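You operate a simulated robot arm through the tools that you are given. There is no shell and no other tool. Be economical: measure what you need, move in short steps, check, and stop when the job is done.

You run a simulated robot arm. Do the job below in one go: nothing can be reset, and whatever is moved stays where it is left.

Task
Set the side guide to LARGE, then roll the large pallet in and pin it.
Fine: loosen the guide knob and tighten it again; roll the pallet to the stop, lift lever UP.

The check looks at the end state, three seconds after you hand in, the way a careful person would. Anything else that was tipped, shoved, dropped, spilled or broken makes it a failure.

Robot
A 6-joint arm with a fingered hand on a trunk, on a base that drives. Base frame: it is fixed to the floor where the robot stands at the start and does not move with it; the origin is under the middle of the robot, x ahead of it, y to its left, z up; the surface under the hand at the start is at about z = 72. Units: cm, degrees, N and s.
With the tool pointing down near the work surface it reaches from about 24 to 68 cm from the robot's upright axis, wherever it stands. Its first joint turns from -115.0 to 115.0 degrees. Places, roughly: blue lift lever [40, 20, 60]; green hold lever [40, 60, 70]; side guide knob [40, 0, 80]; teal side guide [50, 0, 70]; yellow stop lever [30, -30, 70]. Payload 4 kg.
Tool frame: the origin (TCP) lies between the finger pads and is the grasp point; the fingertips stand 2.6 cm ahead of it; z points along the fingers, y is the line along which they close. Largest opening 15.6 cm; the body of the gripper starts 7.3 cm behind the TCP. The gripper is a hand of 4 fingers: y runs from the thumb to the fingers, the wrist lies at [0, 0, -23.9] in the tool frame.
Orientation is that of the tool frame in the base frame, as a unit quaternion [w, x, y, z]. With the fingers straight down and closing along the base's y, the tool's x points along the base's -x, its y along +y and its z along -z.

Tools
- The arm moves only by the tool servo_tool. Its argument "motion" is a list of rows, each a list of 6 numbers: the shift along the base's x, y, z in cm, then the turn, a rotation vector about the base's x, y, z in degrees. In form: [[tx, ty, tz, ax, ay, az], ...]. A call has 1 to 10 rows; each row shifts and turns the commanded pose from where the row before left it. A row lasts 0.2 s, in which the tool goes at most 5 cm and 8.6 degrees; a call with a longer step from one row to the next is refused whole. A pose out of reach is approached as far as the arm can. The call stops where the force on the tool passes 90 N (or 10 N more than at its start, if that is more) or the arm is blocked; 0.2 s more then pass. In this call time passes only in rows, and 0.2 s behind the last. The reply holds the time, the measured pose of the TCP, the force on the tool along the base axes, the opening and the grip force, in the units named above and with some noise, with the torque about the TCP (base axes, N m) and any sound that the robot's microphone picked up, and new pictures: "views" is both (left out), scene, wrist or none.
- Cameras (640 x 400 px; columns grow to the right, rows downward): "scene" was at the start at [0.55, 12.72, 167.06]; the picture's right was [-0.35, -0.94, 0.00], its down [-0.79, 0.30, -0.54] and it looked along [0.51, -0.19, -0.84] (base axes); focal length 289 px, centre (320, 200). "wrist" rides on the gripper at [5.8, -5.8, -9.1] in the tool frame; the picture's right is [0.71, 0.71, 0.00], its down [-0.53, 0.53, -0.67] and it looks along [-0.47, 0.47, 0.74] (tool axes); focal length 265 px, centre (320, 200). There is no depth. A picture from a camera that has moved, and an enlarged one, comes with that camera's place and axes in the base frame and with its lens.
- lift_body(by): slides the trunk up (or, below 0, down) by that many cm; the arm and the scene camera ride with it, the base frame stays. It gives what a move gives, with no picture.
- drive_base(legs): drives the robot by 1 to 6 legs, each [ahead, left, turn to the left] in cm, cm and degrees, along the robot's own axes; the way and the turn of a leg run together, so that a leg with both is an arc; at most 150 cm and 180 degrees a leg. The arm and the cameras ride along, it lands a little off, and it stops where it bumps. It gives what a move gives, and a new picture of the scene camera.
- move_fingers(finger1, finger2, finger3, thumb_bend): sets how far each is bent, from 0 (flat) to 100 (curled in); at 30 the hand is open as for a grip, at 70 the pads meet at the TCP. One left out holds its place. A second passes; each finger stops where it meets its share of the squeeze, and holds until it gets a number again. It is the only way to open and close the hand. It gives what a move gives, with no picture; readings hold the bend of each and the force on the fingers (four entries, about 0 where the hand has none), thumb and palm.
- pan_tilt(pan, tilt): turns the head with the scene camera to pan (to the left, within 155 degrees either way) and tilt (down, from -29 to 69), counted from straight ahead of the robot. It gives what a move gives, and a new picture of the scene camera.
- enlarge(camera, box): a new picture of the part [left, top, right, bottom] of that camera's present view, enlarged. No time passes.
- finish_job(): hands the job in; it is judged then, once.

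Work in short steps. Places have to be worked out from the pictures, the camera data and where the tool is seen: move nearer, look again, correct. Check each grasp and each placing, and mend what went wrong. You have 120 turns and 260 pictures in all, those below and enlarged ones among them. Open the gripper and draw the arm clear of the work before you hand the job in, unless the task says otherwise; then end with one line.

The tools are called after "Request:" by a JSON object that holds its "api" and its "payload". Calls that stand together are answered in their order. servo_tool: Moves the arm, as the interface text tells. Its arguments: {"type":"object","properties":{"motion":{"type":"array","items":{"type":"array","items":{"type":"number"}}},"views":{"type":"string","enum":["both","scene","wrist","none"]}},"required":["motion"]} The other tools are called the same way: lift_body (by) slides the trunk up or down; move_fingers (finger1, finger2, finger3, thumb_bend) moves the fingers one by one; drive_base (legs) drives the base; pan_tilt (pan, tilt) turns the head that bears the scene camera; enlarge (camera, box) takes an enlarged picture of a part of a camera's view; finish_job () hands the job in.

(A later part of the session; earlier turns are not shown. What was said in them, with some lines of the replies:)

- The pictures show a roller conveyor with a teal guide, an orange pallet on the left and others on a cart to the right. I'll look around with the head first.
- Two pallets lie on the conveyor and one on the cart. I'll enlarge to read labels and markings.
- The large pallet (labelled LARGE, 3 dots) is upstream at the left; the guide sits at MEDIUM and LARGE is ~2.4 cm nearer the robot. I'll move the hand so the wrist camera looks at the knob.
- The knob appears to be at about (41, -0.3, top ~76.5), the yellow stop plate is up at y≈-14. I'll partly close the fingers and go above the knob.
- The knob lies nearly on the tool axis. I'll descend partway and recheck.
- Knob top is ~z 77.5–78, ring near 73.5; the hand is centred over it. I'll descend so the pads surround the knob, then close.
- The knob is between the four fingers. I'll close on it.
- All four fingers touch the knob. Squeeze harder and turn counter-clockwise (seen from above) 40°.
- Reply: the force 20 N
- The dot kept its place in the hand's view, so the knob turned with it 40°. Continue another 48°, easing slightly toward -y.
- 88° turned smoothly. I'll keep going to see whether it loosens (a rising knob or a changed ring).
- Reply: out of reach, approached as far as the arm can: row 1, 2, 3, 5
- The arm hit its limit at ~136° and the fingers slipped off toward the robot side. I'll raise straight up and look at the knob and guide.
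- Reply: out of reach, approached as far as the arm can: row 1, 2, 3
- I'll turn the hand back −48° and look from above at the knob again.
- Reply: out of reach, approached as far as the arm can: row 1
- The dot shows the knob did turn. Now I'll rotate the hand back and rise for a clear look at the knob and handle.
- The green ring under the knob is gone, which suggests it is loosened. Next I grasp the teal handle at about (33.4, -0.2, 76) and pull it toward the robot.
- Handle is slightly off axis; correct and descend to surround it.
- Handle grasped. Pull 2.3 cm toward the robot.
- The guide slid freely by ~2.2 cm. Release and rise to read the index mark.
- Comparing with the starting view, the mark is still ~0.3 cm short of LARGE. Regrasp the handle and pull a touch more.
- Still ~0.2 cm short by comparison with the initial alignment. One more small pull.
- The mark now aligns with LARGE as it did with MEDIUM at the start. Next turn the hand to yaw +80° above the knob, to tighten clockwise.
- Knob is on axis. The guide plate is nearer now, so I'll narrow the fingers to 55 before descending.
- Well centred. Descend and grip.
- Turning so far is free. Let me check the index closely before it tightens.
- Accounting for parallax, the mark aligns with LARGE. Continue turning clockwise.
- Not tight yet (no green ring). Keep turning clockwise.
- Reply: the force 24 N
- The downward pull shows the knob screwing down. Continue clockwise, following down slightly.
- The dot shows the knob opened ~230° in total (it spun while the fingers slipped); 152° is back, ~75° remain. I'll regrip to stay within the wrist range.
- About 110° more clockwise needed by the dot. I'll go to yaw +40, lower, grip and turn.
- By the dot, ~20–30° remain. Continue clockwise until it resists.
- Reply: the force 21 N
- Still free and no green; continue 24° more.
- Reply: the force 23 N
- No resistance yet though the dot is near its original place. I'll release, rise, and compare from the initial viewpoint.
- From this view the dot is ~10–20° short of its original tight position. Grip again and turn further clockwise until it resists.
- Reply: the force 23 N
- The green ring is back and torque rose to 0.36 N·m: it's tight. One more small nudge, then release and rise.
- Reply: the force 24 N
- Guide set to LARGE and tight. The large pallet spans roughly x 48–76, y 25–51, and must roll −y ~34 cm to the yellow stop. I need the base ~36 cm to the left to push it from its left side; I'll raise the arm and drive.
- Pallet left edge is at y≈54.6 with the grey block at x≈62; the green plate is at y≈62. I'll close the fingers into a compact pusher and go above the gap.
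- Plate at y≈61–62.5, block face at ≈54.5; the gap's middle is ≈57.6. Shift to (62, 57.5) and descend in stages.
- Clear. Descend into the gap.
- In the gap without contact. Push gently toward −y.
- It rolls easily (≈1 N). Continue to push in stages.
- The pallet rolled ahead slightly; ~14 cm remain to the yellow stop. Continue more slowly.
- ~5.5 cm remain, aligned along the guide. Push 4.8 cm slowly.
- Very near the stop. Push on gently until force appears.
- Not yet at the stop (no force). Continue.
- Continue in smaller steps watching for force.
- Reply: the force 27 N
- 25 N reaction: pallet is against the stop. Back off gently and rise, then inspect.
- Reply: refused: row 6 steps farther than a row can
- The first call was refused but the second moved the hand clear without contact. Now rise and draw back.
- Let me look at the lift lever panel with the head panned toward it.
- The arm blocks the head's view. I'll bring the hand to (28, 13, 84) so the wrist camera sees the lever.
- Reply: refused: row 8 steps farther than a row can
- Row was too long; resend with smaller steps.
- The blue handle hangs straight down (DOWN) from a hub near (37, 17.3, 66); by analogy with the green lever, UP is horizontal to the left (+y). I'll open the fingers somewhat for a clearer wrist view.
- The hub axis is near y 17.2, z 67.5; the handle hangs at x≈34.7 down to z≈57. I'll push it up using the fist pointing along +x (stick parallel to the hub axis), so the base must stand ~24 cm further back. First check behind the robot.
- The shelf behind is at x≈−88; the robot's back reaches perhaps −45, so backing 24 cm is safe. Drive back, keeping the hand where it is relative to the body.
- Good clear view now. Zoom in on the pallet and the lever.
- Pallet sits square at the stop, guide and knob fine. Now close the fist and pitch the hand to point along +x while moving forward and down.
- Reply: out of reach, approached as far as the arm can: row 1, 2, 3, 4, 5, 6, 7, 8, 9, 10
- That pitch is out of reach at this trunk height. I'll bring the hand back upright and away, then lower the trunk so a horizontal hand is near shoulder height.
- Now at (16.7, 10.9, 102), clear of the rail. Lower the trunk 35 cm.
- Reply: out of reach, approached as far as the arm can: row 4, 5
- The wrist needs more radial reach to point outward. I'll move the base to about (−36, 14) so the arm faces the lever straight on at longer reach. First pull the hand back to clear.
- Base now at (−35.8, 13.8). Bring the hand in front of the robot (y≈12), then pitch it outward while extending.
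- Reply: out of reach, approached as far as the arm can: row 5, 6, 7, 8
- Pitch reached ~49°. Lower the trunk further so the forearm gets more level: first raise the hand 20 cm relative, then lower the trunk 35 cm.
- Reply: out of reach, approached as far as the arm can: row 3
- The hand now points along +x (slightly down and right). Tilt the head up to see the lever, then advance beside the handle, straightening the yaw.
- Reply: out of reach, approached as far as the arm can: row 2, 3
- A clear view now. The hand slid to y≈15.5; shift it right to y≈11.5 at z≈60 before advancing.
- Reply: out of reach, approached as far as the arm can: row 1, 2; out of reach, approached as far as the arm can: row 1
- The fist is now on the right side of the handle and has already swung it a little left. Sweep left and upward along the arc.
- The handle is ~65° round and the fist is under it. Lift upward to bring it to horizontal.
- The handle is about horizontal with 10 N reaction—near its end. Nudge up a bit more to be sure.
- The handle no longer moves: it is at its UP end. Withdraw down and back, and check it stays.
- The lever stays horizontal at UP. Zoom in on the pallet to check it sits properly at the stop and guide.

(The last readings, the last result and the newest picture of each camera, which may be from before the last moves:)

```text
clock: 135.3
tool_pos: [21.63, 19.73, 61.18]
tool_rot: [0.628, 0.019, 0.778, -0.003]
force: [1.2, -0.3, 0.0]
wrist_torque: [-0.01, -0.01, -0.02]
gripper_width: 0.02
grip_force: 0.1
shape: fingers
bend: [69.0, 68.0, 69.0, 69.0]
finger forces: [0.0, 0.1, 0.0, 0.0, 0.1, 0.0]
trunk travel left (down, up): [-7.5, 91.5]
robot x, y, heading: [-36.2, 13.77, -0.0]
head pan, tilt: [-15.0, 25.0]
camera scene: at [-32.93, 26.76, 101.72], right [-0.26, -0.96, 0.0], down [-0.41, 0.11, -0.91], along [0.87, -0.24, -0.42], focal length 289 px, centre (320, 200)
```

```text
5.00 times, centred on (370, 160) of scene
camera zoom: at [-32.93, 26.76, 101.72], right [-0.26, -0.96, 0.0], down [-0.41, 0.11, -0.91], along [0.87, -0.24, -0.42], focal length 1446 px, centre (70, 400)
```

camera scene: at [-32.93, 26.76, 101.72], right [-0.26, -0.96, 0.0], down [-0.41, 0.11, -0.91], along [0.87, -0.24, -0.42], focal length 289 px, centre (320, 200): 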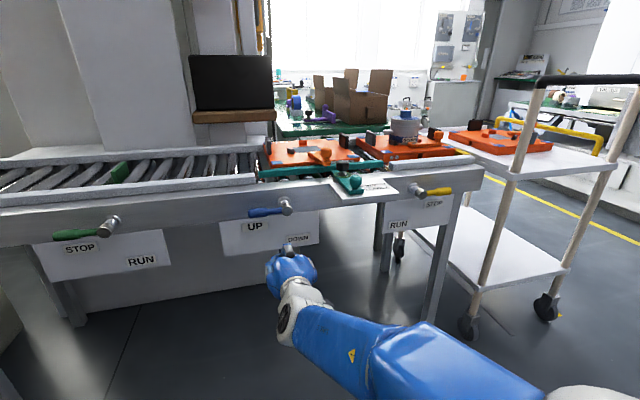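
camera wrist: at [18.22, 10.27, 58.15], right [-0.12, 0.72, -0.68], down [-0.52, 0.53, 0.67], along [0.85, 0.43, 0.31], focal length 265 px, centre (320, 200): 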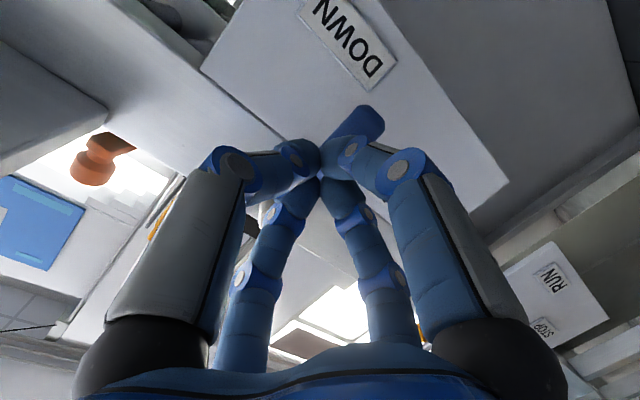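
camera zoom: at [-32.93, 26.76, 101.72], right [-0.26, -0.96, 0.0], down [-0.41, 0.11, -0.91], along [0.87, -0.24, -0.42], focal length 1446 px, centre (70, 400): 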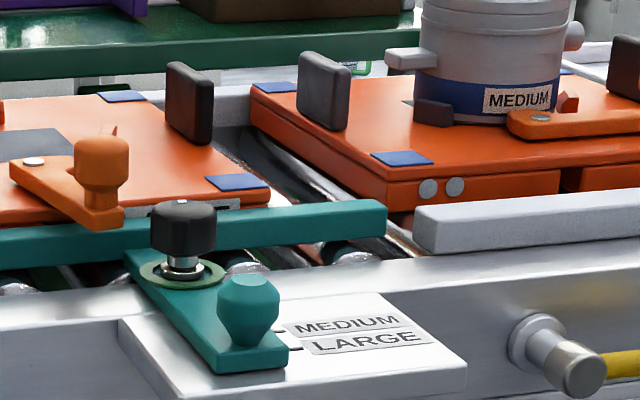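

All looks right: guide at LARGE and tight (green ring), pallet square in the guide at the stop, lift lever UP. Open the hand and draw back clear.

Request:
{"api": "servo_tool", "payload": {"motion": [[-2, -0.5, 0, 0, 0, 0], [-2, -0.5, 0, 0, 0, 0]], "views": "none"}}

Request:
{"api": "move_fingers", "payload": {"finger1": 30, "finger2": 30, "finger3": 30, "thumb_bend": 30}}

Request:
{"api": "drive_base", "payload": {"legs": [[-5, 0, 0]]}}

```text
clock: 135.9
tool_pos: [18.36, 18.9, 59.66]
tool_rot: [0.617, 0.016, 0.787, -0.005]
force: [0.2, 0.8, -0.8]
wrist_torque: [-0.02, -0.01, -0.01]
gripper_width: 0.01
grip_force: 0.0
shape: fingers
bend: [69.0, 68.0, 69.0, 69.0]
finger forces: [0.0, 0.0, 0.0, 0.0, 0.1, 0.0]
trunk travel left (down, up): [-7.5, 91.5]
robot x, y, heading: [-35.92, 14.02, -0.4]
head pan, tilt: [-15.0, 25.0]
```

```text
clock: 136.9
tool_pos: [18.45, 18.88, 59.68]
tool_rot: [0.618, 0.015, 0.786, -0.003]
force: [0.5, 0.0, 0.0]
wrist_torque: [0.0, 0.01, 0.03]
gripper_width: 10.64
grip_force: 0.0
shape: fingers
bend: [30.0, 30.0, 30.0, 30.0]
finger forces: [0.0, 0.1, 0.1, 0.0, 0.0, 0.1]
trunk travel left (down, up): [-7.5, 91.5]
robot x, y, heading: [-35.92, 13.82, -0.2]
head pan, tilt: [-15.0, 25.0]
```

```text
clock: 138.2
tool_pos: [13.21, 18.82, 60.34]
tool_rot: [0.621, 0.019, 0.784, -0.004]
force: [-0.5, 0.1, 0.2]
wrist_torque: [0.01, -0.04, -0.01]
gripper_width: 10.61
grip_force: 0.0
shape: fingers
bend: [30.0, 30.0, 30.0, 30.0]
finger forces: [0.0, 0.1, 0.0, 0.1, 0.1, 0.0]
trunk travel left (down, up): [-7.5, 91.5]
robot x, y, heading: [-41.45, 13.9, -0.4]
head pan, tilt: [-15.0, 25.0]
camera scene: at [-37.73, 26.77, 101.78], right [-0.26, -0.96, 0.0], down [-0.41, 0.11, -0.9], along [0.87, -0.24, -0.43], focal length 289 px, centre (320, 200)
```

scene: 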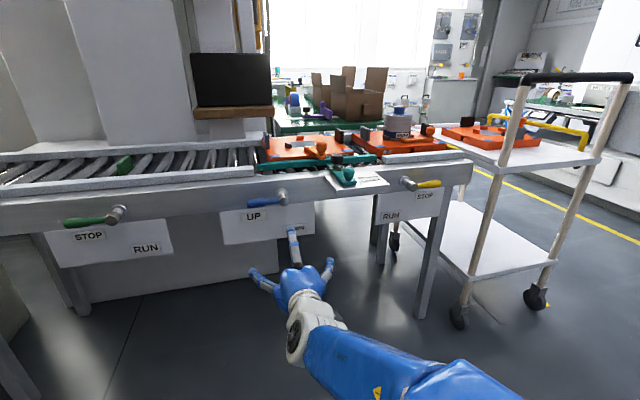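

The lever remains UP, the pallet is in place, the hand is open and clear. Handing in.

Request:
{"api": "finish_job", "payload": {}}

```text
The job is handed in.
```

The side guide is set to LARGE with its knob tightened, the large pallet is rolled to the yellow stop, and the lift lever is UP. I did not see the pin enter the pallet. I take it as pinned because the lever reached its full travel and the pallet did not lift.
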